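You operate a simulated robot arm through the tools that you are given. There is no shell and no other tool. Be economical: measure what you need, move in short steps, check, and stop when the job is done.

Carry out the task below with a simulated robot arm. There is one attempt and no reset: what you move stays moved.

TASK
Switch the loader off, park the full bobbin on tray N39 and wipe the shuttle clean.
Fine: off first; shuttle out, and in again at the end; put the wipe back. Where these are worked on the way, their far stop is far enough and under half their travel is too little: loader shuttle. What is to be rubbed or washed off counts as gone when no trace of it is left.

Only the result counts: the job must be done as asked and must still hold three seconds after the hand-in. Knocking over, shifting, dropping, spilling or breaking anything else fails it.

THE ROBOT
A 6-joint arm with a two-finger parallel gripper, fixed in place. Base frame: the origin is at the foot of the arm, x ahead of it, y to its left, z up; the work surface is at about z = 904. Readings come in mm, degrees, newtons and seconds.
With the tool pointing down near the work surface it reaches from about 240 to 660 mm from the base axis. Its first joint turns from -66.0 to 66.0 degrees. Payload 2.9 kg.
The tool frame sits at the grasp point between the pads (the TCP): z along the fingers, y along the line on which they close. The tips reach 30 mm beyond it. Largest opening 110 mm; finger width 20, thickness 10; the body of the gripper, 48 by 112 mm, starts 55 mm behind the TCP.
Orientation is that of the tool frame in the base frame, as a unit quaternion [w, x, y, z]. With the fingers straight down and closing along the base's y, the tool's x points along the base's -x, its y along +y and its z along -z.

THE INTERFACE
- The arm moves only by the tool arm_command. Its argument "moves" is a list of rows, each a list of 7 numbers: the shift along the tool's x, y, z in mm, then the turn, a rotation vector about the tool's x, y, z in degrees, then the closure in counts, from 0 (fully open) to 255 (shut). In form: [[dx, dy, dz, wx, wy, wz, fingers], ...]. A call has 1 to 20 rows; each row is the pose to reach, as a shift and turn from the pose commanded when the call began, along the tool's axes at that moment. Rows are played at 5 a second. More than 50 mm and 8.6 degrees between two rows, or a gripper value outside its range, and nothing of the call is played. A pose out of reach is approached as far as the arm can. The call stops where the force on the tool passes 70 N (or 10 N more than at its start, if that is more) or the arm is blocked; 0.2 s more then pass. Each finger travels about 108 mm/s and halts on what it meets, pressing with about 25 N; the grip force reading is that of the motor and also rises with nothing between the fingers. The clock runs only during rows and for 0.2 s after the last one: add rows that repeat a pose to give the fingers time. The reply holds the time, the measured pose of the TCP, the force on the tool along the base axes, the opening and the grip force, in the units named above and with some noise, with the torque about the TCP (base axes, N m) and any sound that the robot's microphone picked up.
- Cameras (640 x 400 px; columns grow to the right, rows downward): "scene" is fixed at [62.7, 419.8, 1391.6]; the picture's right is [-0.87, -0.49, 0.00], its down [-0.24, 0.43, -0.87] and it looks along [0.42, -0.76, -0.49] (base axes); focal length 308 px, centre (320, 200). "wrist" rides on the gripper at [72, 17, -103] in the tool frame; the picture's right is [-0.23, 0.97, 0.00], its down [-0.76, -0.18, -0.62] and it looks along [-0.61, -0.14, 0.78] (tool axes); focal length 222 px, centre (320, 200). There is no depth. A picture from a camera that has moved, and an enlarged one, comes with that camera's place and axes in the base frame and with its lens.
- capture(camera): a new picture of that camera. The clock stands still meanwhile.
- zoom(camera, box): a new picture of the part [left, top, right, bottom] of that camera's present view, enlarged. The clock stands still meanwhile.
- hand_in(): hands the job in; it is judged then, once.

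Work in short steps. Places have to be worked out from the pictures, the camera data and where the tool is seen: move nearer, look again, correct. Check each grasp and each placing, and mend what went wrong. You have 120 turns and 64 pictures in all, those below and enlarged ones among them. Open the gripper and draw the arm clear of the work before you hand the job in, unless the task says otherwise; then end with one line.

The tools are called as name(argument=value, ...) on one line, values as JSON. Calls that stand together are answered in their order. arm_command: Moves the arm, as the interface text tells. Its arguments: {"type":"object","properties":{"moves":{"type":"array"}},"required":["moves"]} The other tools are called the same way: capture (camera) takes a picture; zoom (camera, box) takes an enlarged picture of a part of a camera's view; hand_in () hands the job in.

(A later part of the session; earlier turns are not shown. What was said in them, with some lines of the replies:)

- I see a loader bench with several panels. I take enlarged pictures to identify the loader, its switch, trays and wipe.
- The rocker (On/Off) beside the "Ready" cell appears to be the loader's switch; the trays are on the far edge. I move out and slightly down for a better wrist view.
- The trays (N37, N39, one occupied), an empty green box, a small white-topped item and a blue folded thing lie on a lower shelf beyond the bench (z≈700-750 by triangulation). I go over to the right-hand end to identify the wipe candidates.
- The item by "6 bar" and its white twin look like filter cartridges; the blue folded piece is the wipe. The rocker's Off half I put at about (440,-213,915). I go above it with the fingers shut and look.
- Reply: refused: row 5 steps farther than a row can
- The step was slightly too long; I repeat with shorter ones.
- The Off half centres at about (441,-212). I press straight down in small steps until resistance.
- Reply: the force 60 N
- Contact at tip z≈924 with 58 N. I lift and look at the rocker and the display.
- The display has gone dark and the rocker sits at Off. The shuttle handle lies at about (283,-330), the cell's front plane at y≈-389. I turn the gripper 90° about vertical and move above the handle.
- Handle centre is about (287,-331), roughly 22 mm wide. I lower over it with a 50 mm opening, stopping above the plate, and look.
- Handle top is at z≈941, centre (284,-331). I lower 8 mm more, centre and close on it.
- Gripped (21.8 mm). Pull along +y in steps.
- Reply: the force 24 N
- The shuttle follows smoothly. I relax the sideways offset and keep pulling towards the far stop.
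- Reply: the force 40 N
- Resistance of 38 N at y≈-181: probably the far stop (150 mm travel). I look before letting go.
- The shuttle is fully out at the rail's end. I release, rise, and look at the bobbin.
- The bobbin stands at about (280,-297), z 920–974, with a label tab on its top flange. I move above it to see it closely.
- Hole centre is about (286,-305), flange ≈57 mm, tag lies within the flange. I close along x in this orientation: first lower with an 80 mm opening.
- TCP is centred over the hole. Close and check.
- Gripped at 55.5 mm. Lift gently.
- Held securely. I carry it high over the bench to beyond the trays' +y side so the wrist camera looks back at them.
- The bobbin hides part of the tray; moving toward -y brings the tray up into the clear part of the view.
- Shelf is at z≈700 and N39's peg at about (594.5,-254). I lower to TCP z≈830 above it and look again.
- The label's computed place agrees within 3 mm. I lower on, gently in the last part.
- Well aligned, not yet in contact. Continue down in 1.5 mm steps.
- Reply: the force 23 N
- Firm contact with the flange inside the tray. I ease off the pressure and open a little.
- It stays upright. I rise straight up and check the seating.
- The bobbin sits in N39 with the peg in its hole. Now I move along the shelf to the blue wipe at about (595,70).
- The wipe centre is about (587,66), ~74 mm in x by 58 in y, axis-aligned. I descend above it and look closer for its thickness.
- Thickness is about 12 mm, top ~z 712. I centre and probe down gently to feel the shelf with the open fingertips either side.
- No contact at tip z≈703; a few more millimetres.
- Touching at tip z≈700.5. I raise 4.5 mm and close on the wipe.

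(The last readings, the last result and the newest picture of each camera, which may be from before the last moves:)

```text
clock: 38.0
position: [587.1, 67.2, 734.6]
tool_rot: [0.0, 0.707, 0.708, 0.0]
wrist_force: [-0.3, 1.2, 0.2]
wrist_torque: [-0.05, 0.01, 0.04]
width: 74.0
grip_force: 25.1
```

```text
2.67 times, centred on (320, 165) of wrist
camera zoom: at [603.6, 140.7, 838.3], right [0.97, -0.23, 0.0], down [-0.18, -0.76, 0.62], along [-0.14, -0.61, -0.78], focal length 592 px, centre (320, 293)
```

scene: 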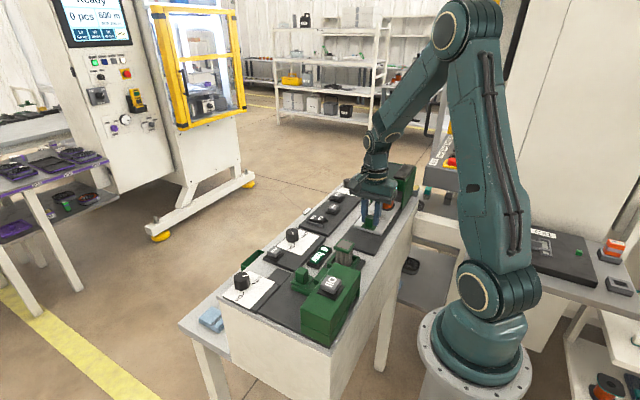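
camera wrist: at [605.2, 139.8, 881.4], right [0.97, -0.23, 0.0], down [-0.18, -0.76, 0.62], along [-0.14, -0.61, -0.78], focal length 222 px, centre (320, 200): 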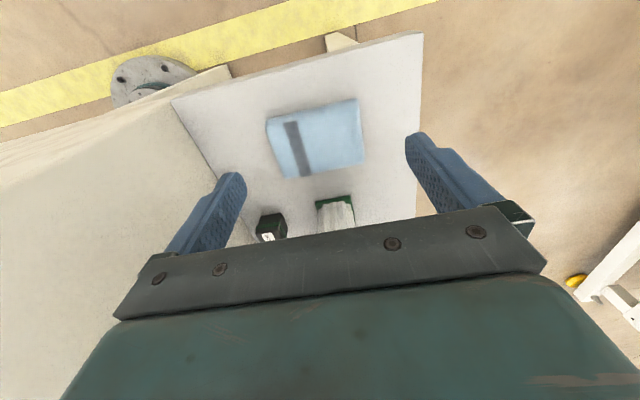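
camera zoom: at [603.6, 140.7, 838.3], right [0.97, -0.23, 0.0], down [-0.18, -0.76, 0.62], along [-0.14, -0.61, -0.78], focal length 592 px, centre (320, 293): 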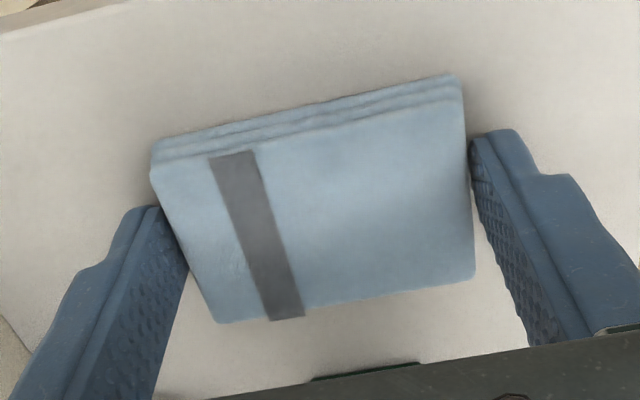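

Gripped at 74 mm (pose ≈ 586.5, 67.3, 734.6). I lift it and check.

arm_command(moves=[[0, 0, -3, 0, 0, 0, 255], [0, 0, -20, 0, 0, 0, 255], [0, 0, -60, 0, 0, 0, 255], [0, 0, -105, 0, 0, 0, 255], [0, 0, -150, 0, 0, 0, 255], [0, 0, -195, 0, 0, 0, 255], [0, 0, -240, 0, 0, 0, 255], [0, 0, -285, 0, 0, 0, 255], [0, 0, -315, 0, 0, 0, 255], [0, 0, -315, 0, 0, 0, 255]])

capture(camera="wrist")

```text
clock: 40.2
position: [585.5, 67.2, 1049.7]
tool_rot: [0.0, 0.707, 0.707, -0.001]
wrist_force: [-0.3, 0.1, 0.0]
wrist_torque: [0.0, 0.01, 0.0]
width: 74.0
grip_force: 25.2
```

```text
22 pictures are left
camera wrist: at [602.9, 141.1, 1153.2], right [0.97, -0.23, 0.0], down [-0.18, -0.76, 0.62], along [-0.14, -0.61, -0.78], focal length 222 px, centre (320, 200)
```

wrist: 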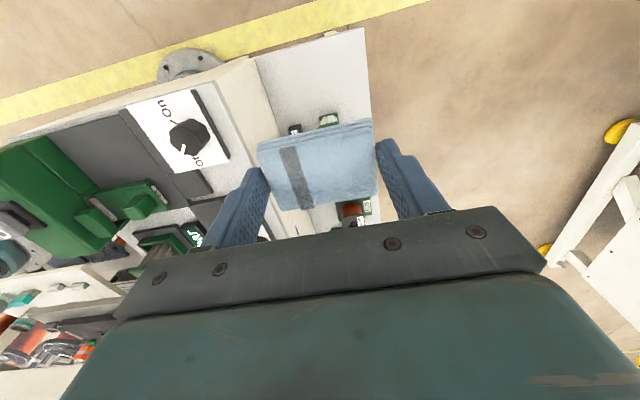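

The wipe is held. I carry it over the bench to above the shuttle's dirty patch (≈ 288,-235).

arm_command(moves=[[-30, -30, -10, 0, 0, 0, 255], [-60, -60, -15, 0, 0, 0, 255], [-90, -90, -15, 0, 0, 0, 255], [-120, -120, -15, 0, 0, 0, 255], [-150, -150, -15, 0, 0, 0, 255], [-180, -180, -15, 0, 0, 0, 255], [-210, -210, -15, 0, 0, 0, 255], [-240, -240, -10, 0, 0, 0, 255], [-270, -270, 0, 0, 0, 0, 255], [-303, -297, 20, 0, 0, 0, 255], [-303, -297, 30, 0, 0, 0, 255], [-303, -297, 30, 0, 0, 0, 255]])

capture(camera="wrist")

```text
clock: 42.8
position: [289.1, -234.6, 1019.0]
tool_rot: [0.0, 0.708, 0.707, -0.001]
wrist_force: [0.1, -0.4, -0.2]
wrist_torque: [0.01, -0.02, -0.02]
width: 74.0
grip_force: 25.1
```

```text
21 pictures are left
camera wrist: at [306.5, -161.9, 1122.9], right [0.97, -0.23, 0.0], down [-0.18, -0.76, 0.62], along [-0.14, -0.61, -0.78], focal length 222 px, centre (320, 200)
```

wrist: 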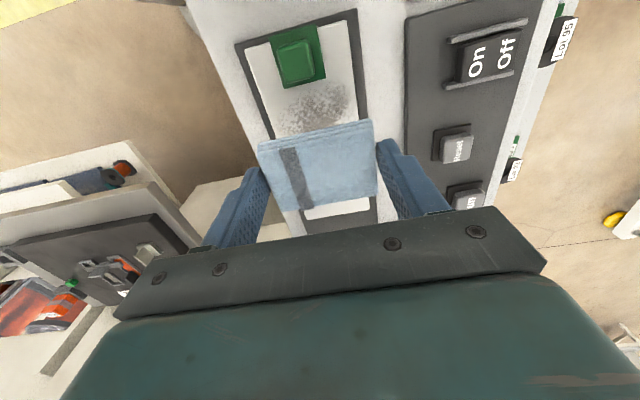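

Aligned; wipe bottom is ~4 mm below the tips. I lower onto the patch at y≈-240 and find contact gently.

arm_command(moves=[[-5, -2, 30, 0, 0, 0, 255], [-5, -2, 55, 0, 0, 0, 255], [-5, -2, 61, 0, 0, 0, 255], [-5, -2, 64, 0, 0, 0, 255], [-5, -2, 66, 0, 0, 0, 255], [-5, -2, 66, 0, 0, 0, 255]])

```text
clock: 44.2
position: [287.3, -241.5, 952.5]
tool_rot: [0.0, 0.707, 0.707, -0.001]
wrist_force: [-0.4, 0.4, 1.4]
wrist_torque: [0.01, 0.0, -0.02]
width: 74.0
grip_force: 24.5
```

arm_command(moves=[[0, 0, 1, 0, 0, 0, 255], [0, 0, 2, 0, 0, 0, 255], [0, 0, 3, 0, 0, 0, 255], [0, 0, 3, 0, 0, 0, 255]])

```text
clock: 45.2
position: [286.9, -240.4, 951.6]
tool_rot: [0.002, 0.707, 0.707, 0.0]
wrist_force: [-2.6, -2.7, 30.8]
wrist_torque: [-0.09, 0.15, -0.04]
width: 73.8
grip_force: 25.3
```

Contact with 31 N. I ease slightly and rub back and forth between handle and peg, at three x offsets.

arm_command(moves=[[0, 0, -0.8, 0, 0, 0, 255], [10, 0, -0.8, 0, 0, 0, 255], [-2, 0, -0.8, 0, 0, 0, 255], [-14, 0, -0.8, 0, 0, 0, 255], [-25, 0, -0.8, 0, 0, 0, 255], [-25, 6, -0.8, 0, 0, 0, 255], [-14, 6, -0.8, 0, 0, 0, 255], [-2, 6, -0.8, 0, 0, 0, 255], [10, 6, -0.8, 0, 0, 0, 255], [10, -6, -0.8, 0, 0, 0, 255], [-2, -6, -0.8, 0, 0, 0, 255], [-14, -6, -0.8, 0, 0, 0, 255], [-25, -6, -0.8, 0, 0, 0, 255], [-14, 0, -0.8, 0, 0, 0, 255], [-2, 0, -0.8, 0, 0, 0, 255], [10, 0, -0.8, 0, 0, 0, 255], [-2, 0, -0.8, 0, 0, 0, 255], [-14, 0, -0.8, 0, 0, 0, 255]])

```text
clock: 49.0
position: [287.8, -254.4, 951.9]
tool_rot: [-0.001, 0.707, 0.708, 0.0]
wrist_force: [0.7, -0.2, -0.8]
wrist_torque: [0.03, 0.0, -0.02]
width: 73.7
grip_force: 25.1
```

Normal force has dropped to zero, so the pressing faded during the strokes. I lift and move back a little to see the result.

arm_command(moves=[[-5, 0, -30, 0, 0, 0, 255], [-20, 0, -70, 0, 0, 0, 255], [-50, 0, -100, 0, 0, 0, 255], [-50, 0, -100, 0, 0, 0, 255]])

zoom(camera="wrist", box=[220, 20, 420, 220])

```text
clock: 50.0
position: [287.2, -304.1, 1052.6]
tool_rot: [-0.001, 0.706, 0.708, 0.0]
wrist_force: [0.0, -0.6, 0.0]
wrist_torque: [0.0, -0.01, 0.0]
width: 73.7
grip_force: 25.1
```

```text
2.00 times, centred on (320, 120) of wrist
camera zoom: at [303.9, -231.2, 1155.8], right [0.97, -0.23, 0.0], down [-0.18, -0.76, 0.62], along [-0.14, -0.61, -0.78], focal length 444 px, centre (320, 360)
```

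zoom: 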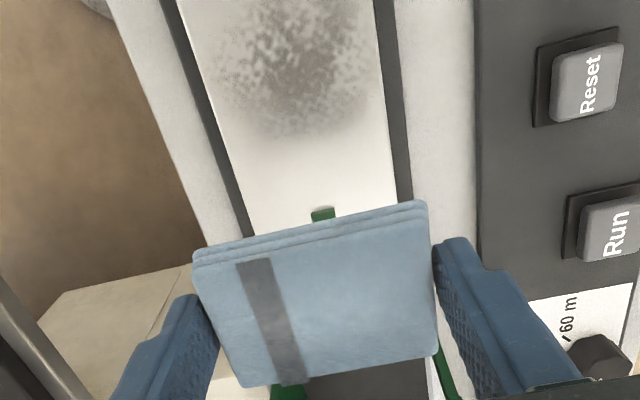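

The dirt remains: pressing was too light. I return and press again, this time checking force before strokes.

arm_command(moves=[[40, 0, 30, 0, 0, 0, 255], [64, 0, 70, 0, 0, 0, 255], [64, 0, 95, 0, 0, 0, 255], [64, 0, 100, 0, 0, 0, 255], [64, 0, 101, 0, 0, 0, 255], [64, 0, 102, 0, 0, 0, 255], [64, 0, 102, 0, 0, 0, 255]])

```text
clock: 51.6
position: [286.8, -241.0, 950.7]
tool_rot: [0.002, 0.707, 0.707, -0.001]
wrist_force: [-4.4, 2.0, 29.5]
wrist_torque: [0.13, 0.26, 0.01]
width: 73.8
grip_force: 25.1
```

29.5 N now. Stroke along y at this height and read the force.

arm_command(moves=[[5, 0, 0, 0, 0, 0, 255], [9, 0, 0, 0, 0, 0, 255], [2, 0, 0, 0, 0, 0, 255], [-6, 0, 0, 0, 0, 0, 255], [-14, 0, 0, 0, 0, 0, 255]])

```text
clock: 52.8
position: [287.4, -254.4, 949.5]
tool_rot: [0.0, 0.707, 0.707, 0.0]
wrist_force: [2.6, 0.0, 23.1]
wrist_torque: [0.04, -0.06, 0.04]
width: 73.8
grip_force: 25.2
```

Force is held at 23 N. Continue with a full set of strokes at this height.

arm_command(moves=[[-10, 0, 0, 0, 0, 0, 255], [-4, 4, 0, 0, 0, 0, 255], [4, 4, 0, 0, 0, 0, 255], [12, 4, 0, 0, 0, 0, 255], [20, 4, 0, 0, 0, 0, 255], [24, 4, 0, 0, 0, 0, 255], [16, 4, 0, 0, 0, 0, 255], [8, 4, 0, 0, 0, 0, 255], [0, 4, 0, 0, 0, 0, 255], [-8, 4, 0, 0, 0, 0, 255], [-8, -4, 0, 0, 0, 0, 255], [0, -4, 0, 0, 0, 0, 255], [8, -4, 0, 0, 0, 0, 255], [16, -4, 0, 0, 0, 0, 255], [24, -4, 0, 0, 0, 0, 255], [16, 0, 0, 0, 0, 0, 255], [8, 0, 0, 0, 0, 0, 255], [0, 0, 0, 0, 0, 0, 255]])

```text
clock: 56.6
position: [286.1, -255.8, 950.3]
tool_rot: [0.0, 0.707, 0.707, 0.0]
wrist_force: [0.0, -0.3, -1.4]
wrist_torque: [-0.02, 0.01, 0.02]
width: 73.8
grip_force: 25.3
```

Force faded again. I lift to see progress.

arm_command(moves=[[-5, 0, -30, 0, 0, 0, 255], [-20, 0, -70, 0, 0, 0, 255], [-50, 0, -100, 0, 0, 0, 255], [-50, 0, -100, 0, 0, 0, 255]])

zoom(camera="wrist", box=[220, 20, 420, 220])

```text
clock: 57.6
position: [285.4, -304.4, 1049.0]
tool_rot: [0.0, 0.707, 0.707, 0.0]
wrist_force: [0.3, 1.1, -0.3]
wrist_torque: [0.04, 0.02, -0.01]
width: 73.8
grip_force: 25.0
```

```text
2.00 times, centred on (320, 120) of wrist
camera zoom: at [304.3, -230.5, 1153.4], right [0.97, -0.23, 0.0], down [-0.18, -0.76, 0.62], along [-0.14, -0.61, -0.78], focal length 444 px, centre (320, 360)
```

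zoom: 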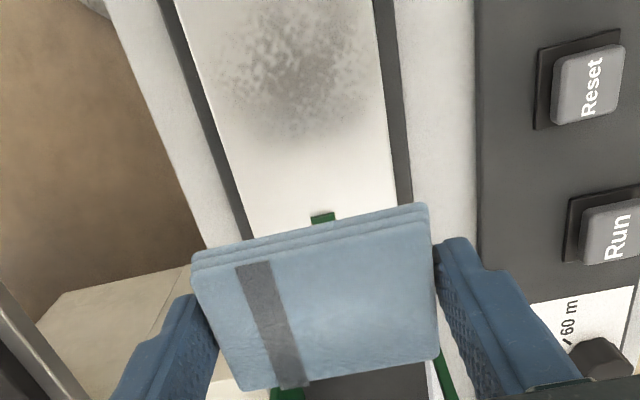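

The patch is lighter, so it works; but the wipe creeps up in the grip. I'll set it on the plate, regrip it 5–6 mm higher on the fingers, then rub with moderate force.

arm_command(moves=[[40, 1, 30, 0, 0, 0, 255], [58, 1, 70, 0, 0, 0, 255], [58, 1, 94, 0, 0, 0, 255], [58, 1, 97, 0, 0, 0, 255], [58, 1, 99, 0, 0, 0, 255], [58, 1, 99, 0, 0, 0, 255]])

```text
clock: 59.0
position: [288.3, -246.9, 949.9]
tool_rot: [0.0, 0.707, 0.707, 0.0]
wrist_force: [-0.8, 0.4, -0.1]
wrist_torque: [-0.04, -0.02, -0.02]
width: 73.7
grip_force: 25.4
```

arm_command(moves=[[0, 0, 0.5, 0, 0, 0, 75], [0, 0, 0.5, 0, 0, 0, 75], [0, 0, -3.3, 0, 0, 0, 75], [0, 0, -3.3, 0, 0, 0, 120], [0, 0, -3.3, 0, 0, 0, 255], [0, 0, -3.3, 0, 0, 0, 255], [0, 0, -3.3, 0, 0, 0, 255]])

```text
clock: 60.6
position: [287.3, -246.3, 952.7]
tool_rot: [-0.001, 0.706, 0.708, 0.0]
wrist_force: [-0.8, 0.4, -0.3]
wrist_torque: [-0.03, -0.01, 0.0]
width: 73.8
grip_force: 25.1
```

Regripped at z≈952.7. Now press 1.5 mm and do one short stroke, reading the force.

arm_command(moves=[[0, 0, 1, 0, 0, 0, 255], [0, 0, 1.6, 0, 0, 0, 255], [6, 0, 1.6, 0, 0, 0, 255], [12, 0, 1.6, 0, 0, 0, 255], [4, 0, 1.6, 0, 0, 0, 255], [-4, 0, 1.6, 0, 0, 0, 255], [-12, 0, 1.6, 0, 0, 0, 255]])

```text
clock: 62.2
position: [287.7, -259.7, 951.8]
tool_rot: [0.001, 0.708, 0.707, 0.0]
wrist_force: [0.6, 0.5, 26.0]
wrist_torque: [0.05, 0.17, 0.01]
width: 73.7
grip_force: 25.1
```

26 N. Now strokes with a slight progressive lowering to keep the pressure.

arm_command(moves=[[8, 0, 0, 0, 0, 0, 255], [18, 0, 0.1, 0, 0, 0, 255], [27, 0, 0.2, 0, 0, 0, 255], [18, 0, 0.3, 0, 0, 0, 255], [8, 0, 0.4, 0, 0, 0, 255], [-4, 0, 0.5, 0, 0, 0, 255], [8, 3, 0.6, 0, 0, 0, 255], [18, 3, 0.7, 0, 0, 0, 255], [27, 3, 0.8, 0, 0, 0, 255], [18, 3, 0.9, 0, 0, 0, 255], [8, 3, 1.0, 0, 0, 0, 255], [-4, 0, 1.1, 0, 0, 0, 255], [8, -3, 1.2, 0, 0, 0, 255], [18, -3, 1.3, 0, 0, 0, 255], [27, -3, 1.4, 0, 0, 0, 255], [18, -3, 1.5, 0, 0, 0, 255], [8, -3, 1.6, 0, 0, 0, 255], [-4, 0, 1.7, 0, 0, 0, 255], [8, 0, 1.8, 0, 0, 0, 255]])

```text
clock: 66.2
position: [286.0, -251.2, 949.6]
tool_rot: [-0.001, 0.708, 0.706, -0.001]
wrist_force: [-10.6, -0.6, 26.9]
wrist_torque: [-0.05, 0.36, -0.11]
width: 73.8
grip_force: 25.4
```

Pressure held at ~27 N. One more set of strokes with the same slow feed, then look.

arm_command(moves=[[10, 0, 0, 0, 0, 0, 255], [19, 0, 0.1, 0, 0, 0, 255], [10, 0, 0.2, 0, 0, 0, 255], [0, 0, 0.2, 0, 0, 0, 255], [-12, 0, 0.3, 0, 0, 0, 255], [0, 3, 0.4, 0, 0, 0, 255], [10, 3, 0.4, 0, 0, 0, 255], [19, 3, 0.5, 0, 0, 0, 255], [10, 3, 0.6, 0, 0, 0, 255], [0, 3, 0.6, 0, 0, 0, 255], [-12, -3, 0.7, 0, 0, 0, 255], [0, -3, 0.8, 0, 0, 0, 255], [10, -3, 0.8, 0, 0, 0, 255], [19, -3, 0.9, 0, 0, 0, 255], [10, 0, 0.9, 0, 0, 0, 255], [0, 0, 1.0, 0, 0, 0, 255]])

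arm_command(moves=[[-5, 0, -30, 0, 0, 0, 255], [-25, 0, -70, 0, 0, 0, 255], [-55, 0, -100, 0, 0, 0, 255], [-55, 0, -100, 0, 0, 0, 255]])

zoom(camera="wrist", box=[220, 0, 420, 200])

```text
clock: 69.6
position: [288.3, -249.8, 949.3]
tool_rot: [-0.002, 0.707, 0.707, -0.001]
wrist_force: [0.6, 1.1, 1.2]
wrist_torque: [0.01, -0.09, 0.04]
width: 73.6
grip_force: 25.0
```

```text
clock: 70.6
position: [288.4, -303.5, 1048.7]
tool_rot: [0.0, 0.707, 0.707, 0.0]
wrist_force: [0.2, 0.3, -0.6]
wrist_torque: [0.0, -0.01, -0.01]
width: 73.7
grip_force: 25.0
```

```text
2.00 times, centred on (320, 100) of wrist
camera zoom: at [305.2, -232.1, 1152.7], right [0.97, -0.23, 0.0], down [-0.18, -0.76, 0.62], along [-0.14, -0.61, -0.78], focal length 444 px, centre (320, 400)
```

zoom: 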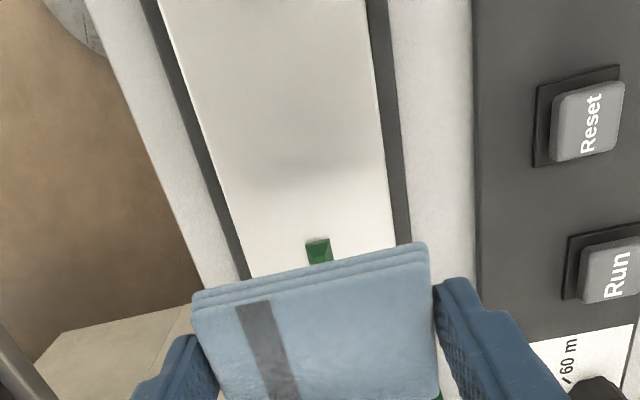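

It looks clean here; I check the area by the handle in the scene view.

zoom(camera="scene", box=[340, 190, 420, 260])

```text
5.71 times, centred on (380, 225) of scene
camera zoom: at [62.7, 419.7, 1391.6], right [-0.87, -0.49, 0.0], down [-0.24, 0.43, -0.87], along [0.42, -0.76, -0.49], focal length 1761 px, centre (-23, 57)
```

zoom: 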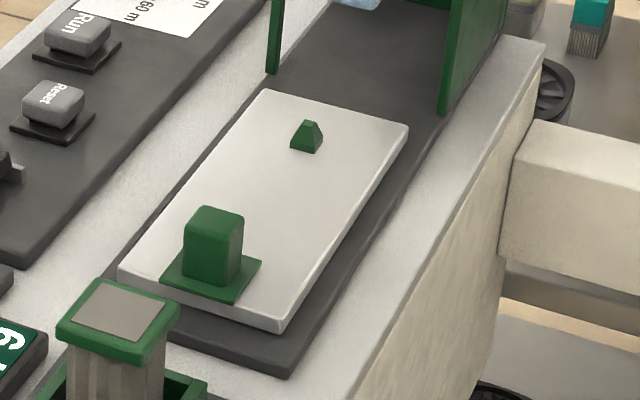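

The plate is clean. I carry the wipe back along the reverse path to above its place.

arm_command(moves=[[34, 27, -10, 0, 0, 0, 255], [68, 54, -15, 0, 0, 0, 255], [102, 81, -15, 0, 0, 0, 255], [136, 108, -15, 0, 0, 0, 255], [170, 135, -15, 0, 0, 0, 255], [204, 162, -15, 0, 0, 0, 255], [238, 189, -15, 0, 0, 0, 255], [272, 216, -15, 0, 0, 0, 255], [306, 243, -15, 0, 0, 0, 255], [340, 272, -10, 0, 0, 0, 255], [371.5, 298.5, 0, 0, 0, 0, 255], [371.5, 298.5, 0, 0, 0, 0, 255]])

```text
clock: 73.2
position: [587.3, 65.5, 1048.8]
tool_rot: [0.0, 0.707, 0.707, 0.0]
wrist_force: [-0.5, 0.0, -0.3]
wrist_torque: [0.01, -0.03, 0.01]
width: 73.7
grip_force: 25.6
```

Above the place. I lower to z≈745 and take a look.

arm_command(moves=[[1, -1, 45, 0, 0, 0, 255], [1, -1, 90, 0, 0, 0, 255], [1, -1, 135, 0, 0, 0, 255], [1, -1, 180, 0, 0, 0, 255], [1, -1, 225, 0, 0, 0, 255], [1, -1, 270, 0, 0, 0, 255], [1, -1, 300, 0, 0, 0, 255], [1, -1, 304, 0, 0, 0, 255], [1, -1, 304, 0, 0, 0, 255]])

capture(camera="wrist")

```text
clock: 75.2
position: [585.7, 67.0, 744.7]
tool_rot: [0.0, 0.707, 0.708, -0.001]
wrist_force: [-0.9, -0.5, 0.1]
wrist_torque: [-0.01, 0.04, 0.02]
width: 73.7
grip_force: 25.1
```

```text
16 pictures are left
camera wrist: at [603.3, 139.4, 848.0], right [0.97, -0.23, 0.0], down [-0.18, -0.76, 0.62], along [-0.14, -0.61, -0.78], focal length 222 px, centre (320, 200)
```

wrist: 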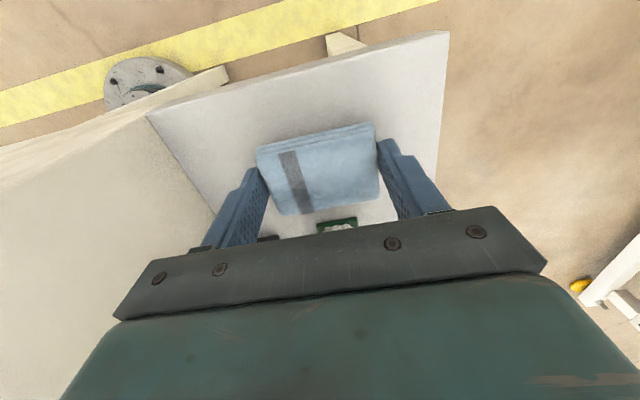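

Good. Lower to touch the shelf gently.

arm_command(moves=[[0, 0.5, 6, 0, 0, 0, 255], [0, 0.5, 9, 0, 0, 0, 255], [0, 0.5, 11, 0, 0, 0, 255], [0, 0.5, 11, 0, 0, 0, 255]])

```text
clock: 76.2
position: [586.9, 66.0, 734.1]
tool_rot: [0.001, 0.707, 0.707, 0.0]
wrist_force: [0.4, 0.4, -0.9]
wrist_torque: [0.0, 0.0, -0.01]
width: 73.9
grip_force: 24.8
```

arm_command(moves=[[0.5, 0, 1, 0, 0, 0, 255], [0.5, 0, 2, 0, 0, 0, 255], [0.5, 0, 2.6, 0, 0, 0, 255], [0.5, 0, 2.6, 0, 0, 0, 255]])

```text
clock: 77.2
position: [586.7, 66.9, 730.6]
tool_rot: [-0.001, 0.707, 0.707, 0.0]
wrist_force: [0.5, 0.1, -1.1]
wrist_torque: [0.0, 0.0, -0.01]
width: 74.0
grip_force: 25.5
```

No contact yet but within a millimetre of the shelf; I open here and rise.

arm_command(moves=[[0, 0, 0, 0, 0, 0, 80], [0, 0, 0, 0, 0, 0, 60], [0, 0, 0, 0, 0, 0, 40], [0, 0, -30, 0, 0, 0, 20], [0, 0, -75, 0, 0, 0, 0], [0, 0, -120, 0, 0, 0, 0], [0, 0, -165, 0, 0, 0, 0], [0, 0, -210, 0, 0, 0, 0], [0, 0, -210, 0, 0, 0, 0]])

zoom(camera="wrist", box=[220, 20, 420, 170])

```text
clock: 79.2
position: [586.1, 68.9, 942.5]
tool_rot: [0.0, 0.707, 0.707, 0.0]
wrist_force: [0.4, 0.4, -0.5]
wrist_torque: [-0.04, -0.05, 0.0]
width: 109.8
grip_force: 0.0
```

```text
2.67 times, centred on (320, 95) of wrist
camera zoom: at [603.9, 141.8, 1045.9], right [0.97, -0.23, 0.0], down [-0.18, -0.76, 0.62], along [-0.14, -0.61, -0.78], focal length 592 px, centre (320, 480)
```

zoom: 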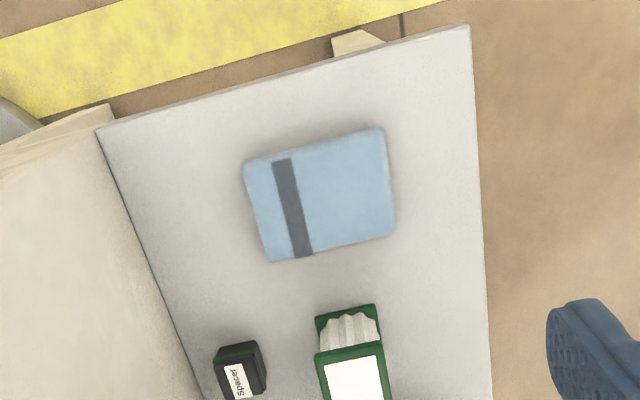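

The wipe is back in place. Now I go over the bench to the handle, approaching at (286,-182).

arm_command(moves=[[0, 0, -45, 0, 0, 0, 60], [0, 0, -90, 0, 0, 0, 100], [0, 0, -120, 0, 0, 0, 139], [-30, -36, -125, 0, 0, 0, 139], [-60, -72, -125, 0, 0, 0, 139], [-90, -108, -125, 0, 0, 0, 139], [-120, -144, -125, 0, 0, 0, 139], [-150, -180, -125, 0, 0, 0, 139], [-180, -216, -125, 0, 0, 0, 139], [-210, -252, -120, 0, 0, 0, 139], [-240, -288, -110, 0, 0, 0, 139], [-251, -301, -100, 0, 0, 0, 139], [-251, -301, -100, 0, 0, 0, 139]])

zoom(camera="wrist", box=[220, 50, 420, 210])

```text
clock: 82.0
position: [284.1, -183.6, 1041.2]
tool_rot: [0.0, 0.707, 0.707, 0.001]
wrist_force: [0.5, 0.3, 0.7]
wrist_torque: [0.0, 0.02, 0.01]
width: 50.2
grip_force: 0.1
```

```text
2.50 times, centred on (320, 130) of wrist
camera zoom: at [301.4, -110.9, 1145.3], right [0.97, -0.23, 0.0], down [-0.18, -0.76, 0.62], along [-0.14, -0.61, -0.78], focal length 555 px, centre (320, 375)
```

zoom: 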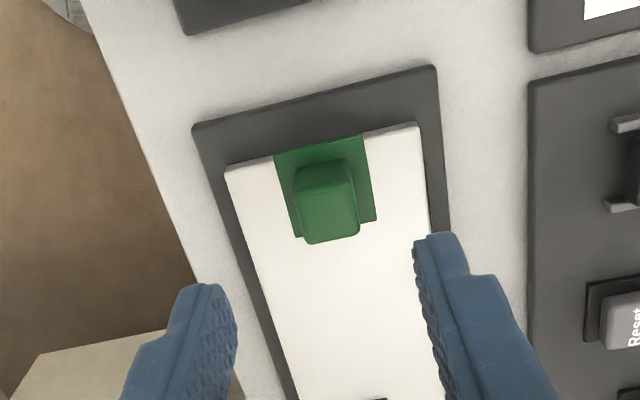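

Plate is spotless. The handle is now at about (285.6,-195). I lower around it and grip.

arm_command(moves=[[-11, 1, 40, 0, 0, 0, 139], [-11, 1, 75, 0, 0, 0, 139], [-11, 1, 83, 0, 0, 0, 139], [-11, 1, 83.5, 0, 0, 0, 180], [-11, 1, 83.5, 0, 0, 0, 255], [-11, 1, 83.5, 0, 0, 0, 255]])

```text
clock: 83.4
position: [284.7, -194.5, 958.5]
tool_rot: [-0.001, 0.708, 0.707, -0.001]
wrist_force: [-6.8, -0.6, 0.0]
wrist_torque: [-0.46, -0.09, 0.11]
width: 21.8
grip_force: 45.0
```

Gripped. Push the shuttle back in along -y.

arm_command(moves=[[-5, -0.5, 0, 0, 0, 0, 255], [-20, -0.5, 0, 0, 0, 0, 255], [-35, -0.5, 0, 0, 0, 0, 255], [-50, -0.5, 0, 0, 0, 0, 255], [-65, -0.5, 0, 0, 0, 0, 255], [-80, -0.5, 0, 0, 0, 0, 255], [-95, -0.5, 0, 0, 0, 0, 255], [-110, -0.5, 0, 0, 0, 0, 255], [-122, -0.5, 0, 0, 0, 0, 255], [-130, -0.5, 0, 0, 0, 0, 255]])

```text
clock: 85.6
position: [285.2, -325.0, 958.1]
tool_rot: [0.0, 0.707, 0.707, 0.0]
wrist_force: [2.4, 1.9, -17.4]
wrist_torque: [0.23, -0.07, -0.06]
width: 21.7
grip_force: 44.9
```

arm_command(moves=[[-4, 0, 0, 0, 0, 0, 255], [-8, 0, 0, 0, 0, 0, 255], [-11, 0, 0, 0, 0, 0, 255], [-13, 0, 0, 0, 0, 0, 255], [-13, 0, 0, 0, 0, 0, 255]])

```text
clock: 86.8
position: [285.4, -333.4, 956.9]
tool_rot: [-0.004, 0.705, 0.71, 0.002]
wrist_force: [0.5, 37.0, 4.5]
wrist_torque: [0.1, -0.24, -0.4]
width: 22.1
grip_force: 45.4
```

End stop reached (37 N). I ease off, release, rise and check.

arm_command(moves=[[4, 0, 0, 0, 0, 0, 255], [4, 0, 0, 0, 0, 0, 139], [4, 0, 0, 0, 0, 0, 139], [4, 0, -35, 0, 0, 0, 139], [20, 0, -75, 0, 0, 0, 139], [60, 0, -110, 0, 0, 0, 60], [100, 0, -130, 0, 0, 0, 0], [130, 0, -150, 0, 0, 0, 0], [130, 0, -150, 0, 0, 0, 0]])

zoom(camera="scene", box=[290, 150, 430, 238])

capture(camera="wrist")

```text
refused: row 6 steps farther than a row can; nothing moved
```

```text
4.55 times, centred on (360, 194) of scene
camera zoom: at [62.7, 420.8, 1391.2], right [-0.87, -0.49, 0.0], down [-0.24, 0.43, -0.87], along [0.42, -0.76, -0.49], focal length 1400 px, centre (138, 227)
```

zoom: 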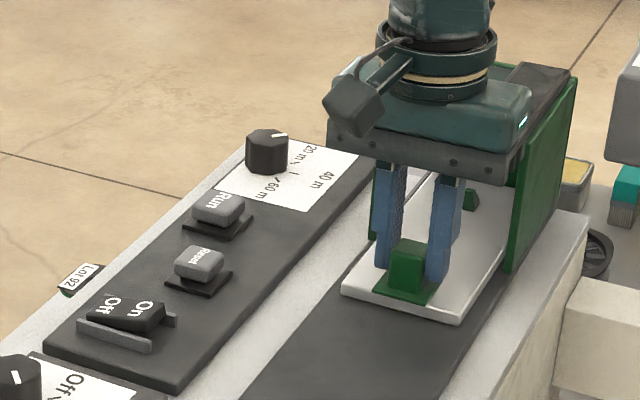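

```text
12 pictures are left
camera wrist: at [302.6, -261.0, 1062.4], right [0.97, -0.22, -0.01], down [-0.17, -0.77, 0.62], along [-0.14, -0.6, -0.79], focal length 222 px, centre (320, 200)
```

wrist: 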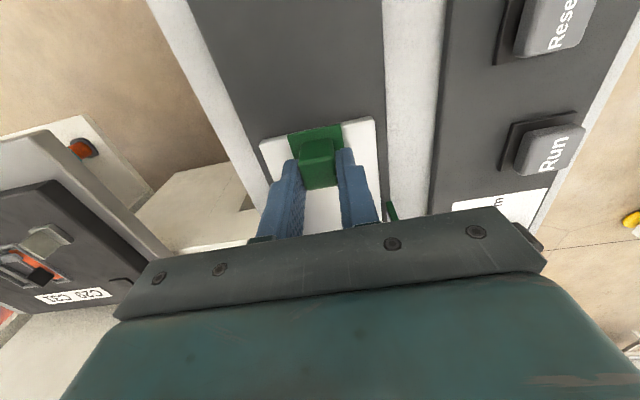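

The shuttle matches its original place; the withdrawal call was refused for a long step, so I repeat it with shorter ones.

arm_command(moves=[[4, 0, 0, 0, 0, 0, 255], [4, 0, 0, 0, 0, 0, 139], [4, 0, 0, 0, 0, 0, 139], [4, 0, -35, 0, 0, 0, 139], [10, 0, -75, 0, 0, 0, 139], [35, 0, -110, 0, 0, 0, 60], [70, 0, -130, 0, 0, 0, 0], [105, 0, -150, 0, 0, 0, 0], [130, 0, -170, 0, 0, 0, 0], [130, 0, -170, 0, 0, 0, 0]])

zoom(camera="scene", box=[290, 150, 430, 238])

capture(camera="wrist")

```text
clock: 89.0
position: [286.6, -207.6, 1127.6]
tool_rot: [0.0, 0.707, 0.707, 0.0]
wrist_force: [0.7, 0.2, -0.1]
wrist_torque: [0.0, -0.02, 0.0]
width: 110.0
grip_force: 0.1
```

```text
4.55 times, centred on (360, 194) of scene
camera zoom: at [62.7, 419.8, 1391.6], right [-0.87, -0.49, 0.0], down [-0.24, 0.43, -0.87], along [0.42, -0.76, -0.49], focal length 1400 px, centre (138, 227)
```

zoom: 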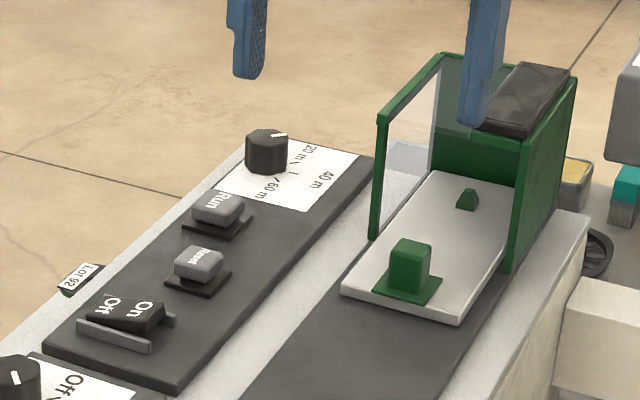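

```text
10 pictures are left
camera wrist: at [304.2, -134.3, 1231.7], right [0.97, -0.23, 0.0], down [-0.18, -0.76, 0.62], along [-0.14, -0.61, -0.78], focal length 222 px, centre (320, 200)
```

wrist: 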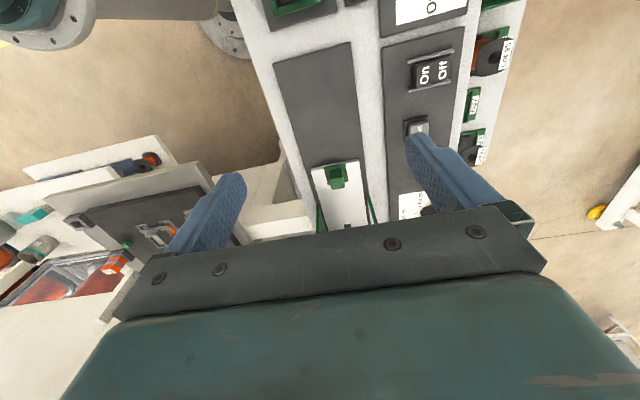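

The loader is off, the shuttle is clean and in, the bobbin is on N39, the wipe is back, and the arm is clear and open. I hand in.

hand_in()

```text
The job is handed in.
```

I switched the loader off first, parked the full bobbin (Lot 95) on tray N39, wiped the shuttle until no dirt showed, pushed it back in to its stop and put the wipe back in its place. The job is handed in.
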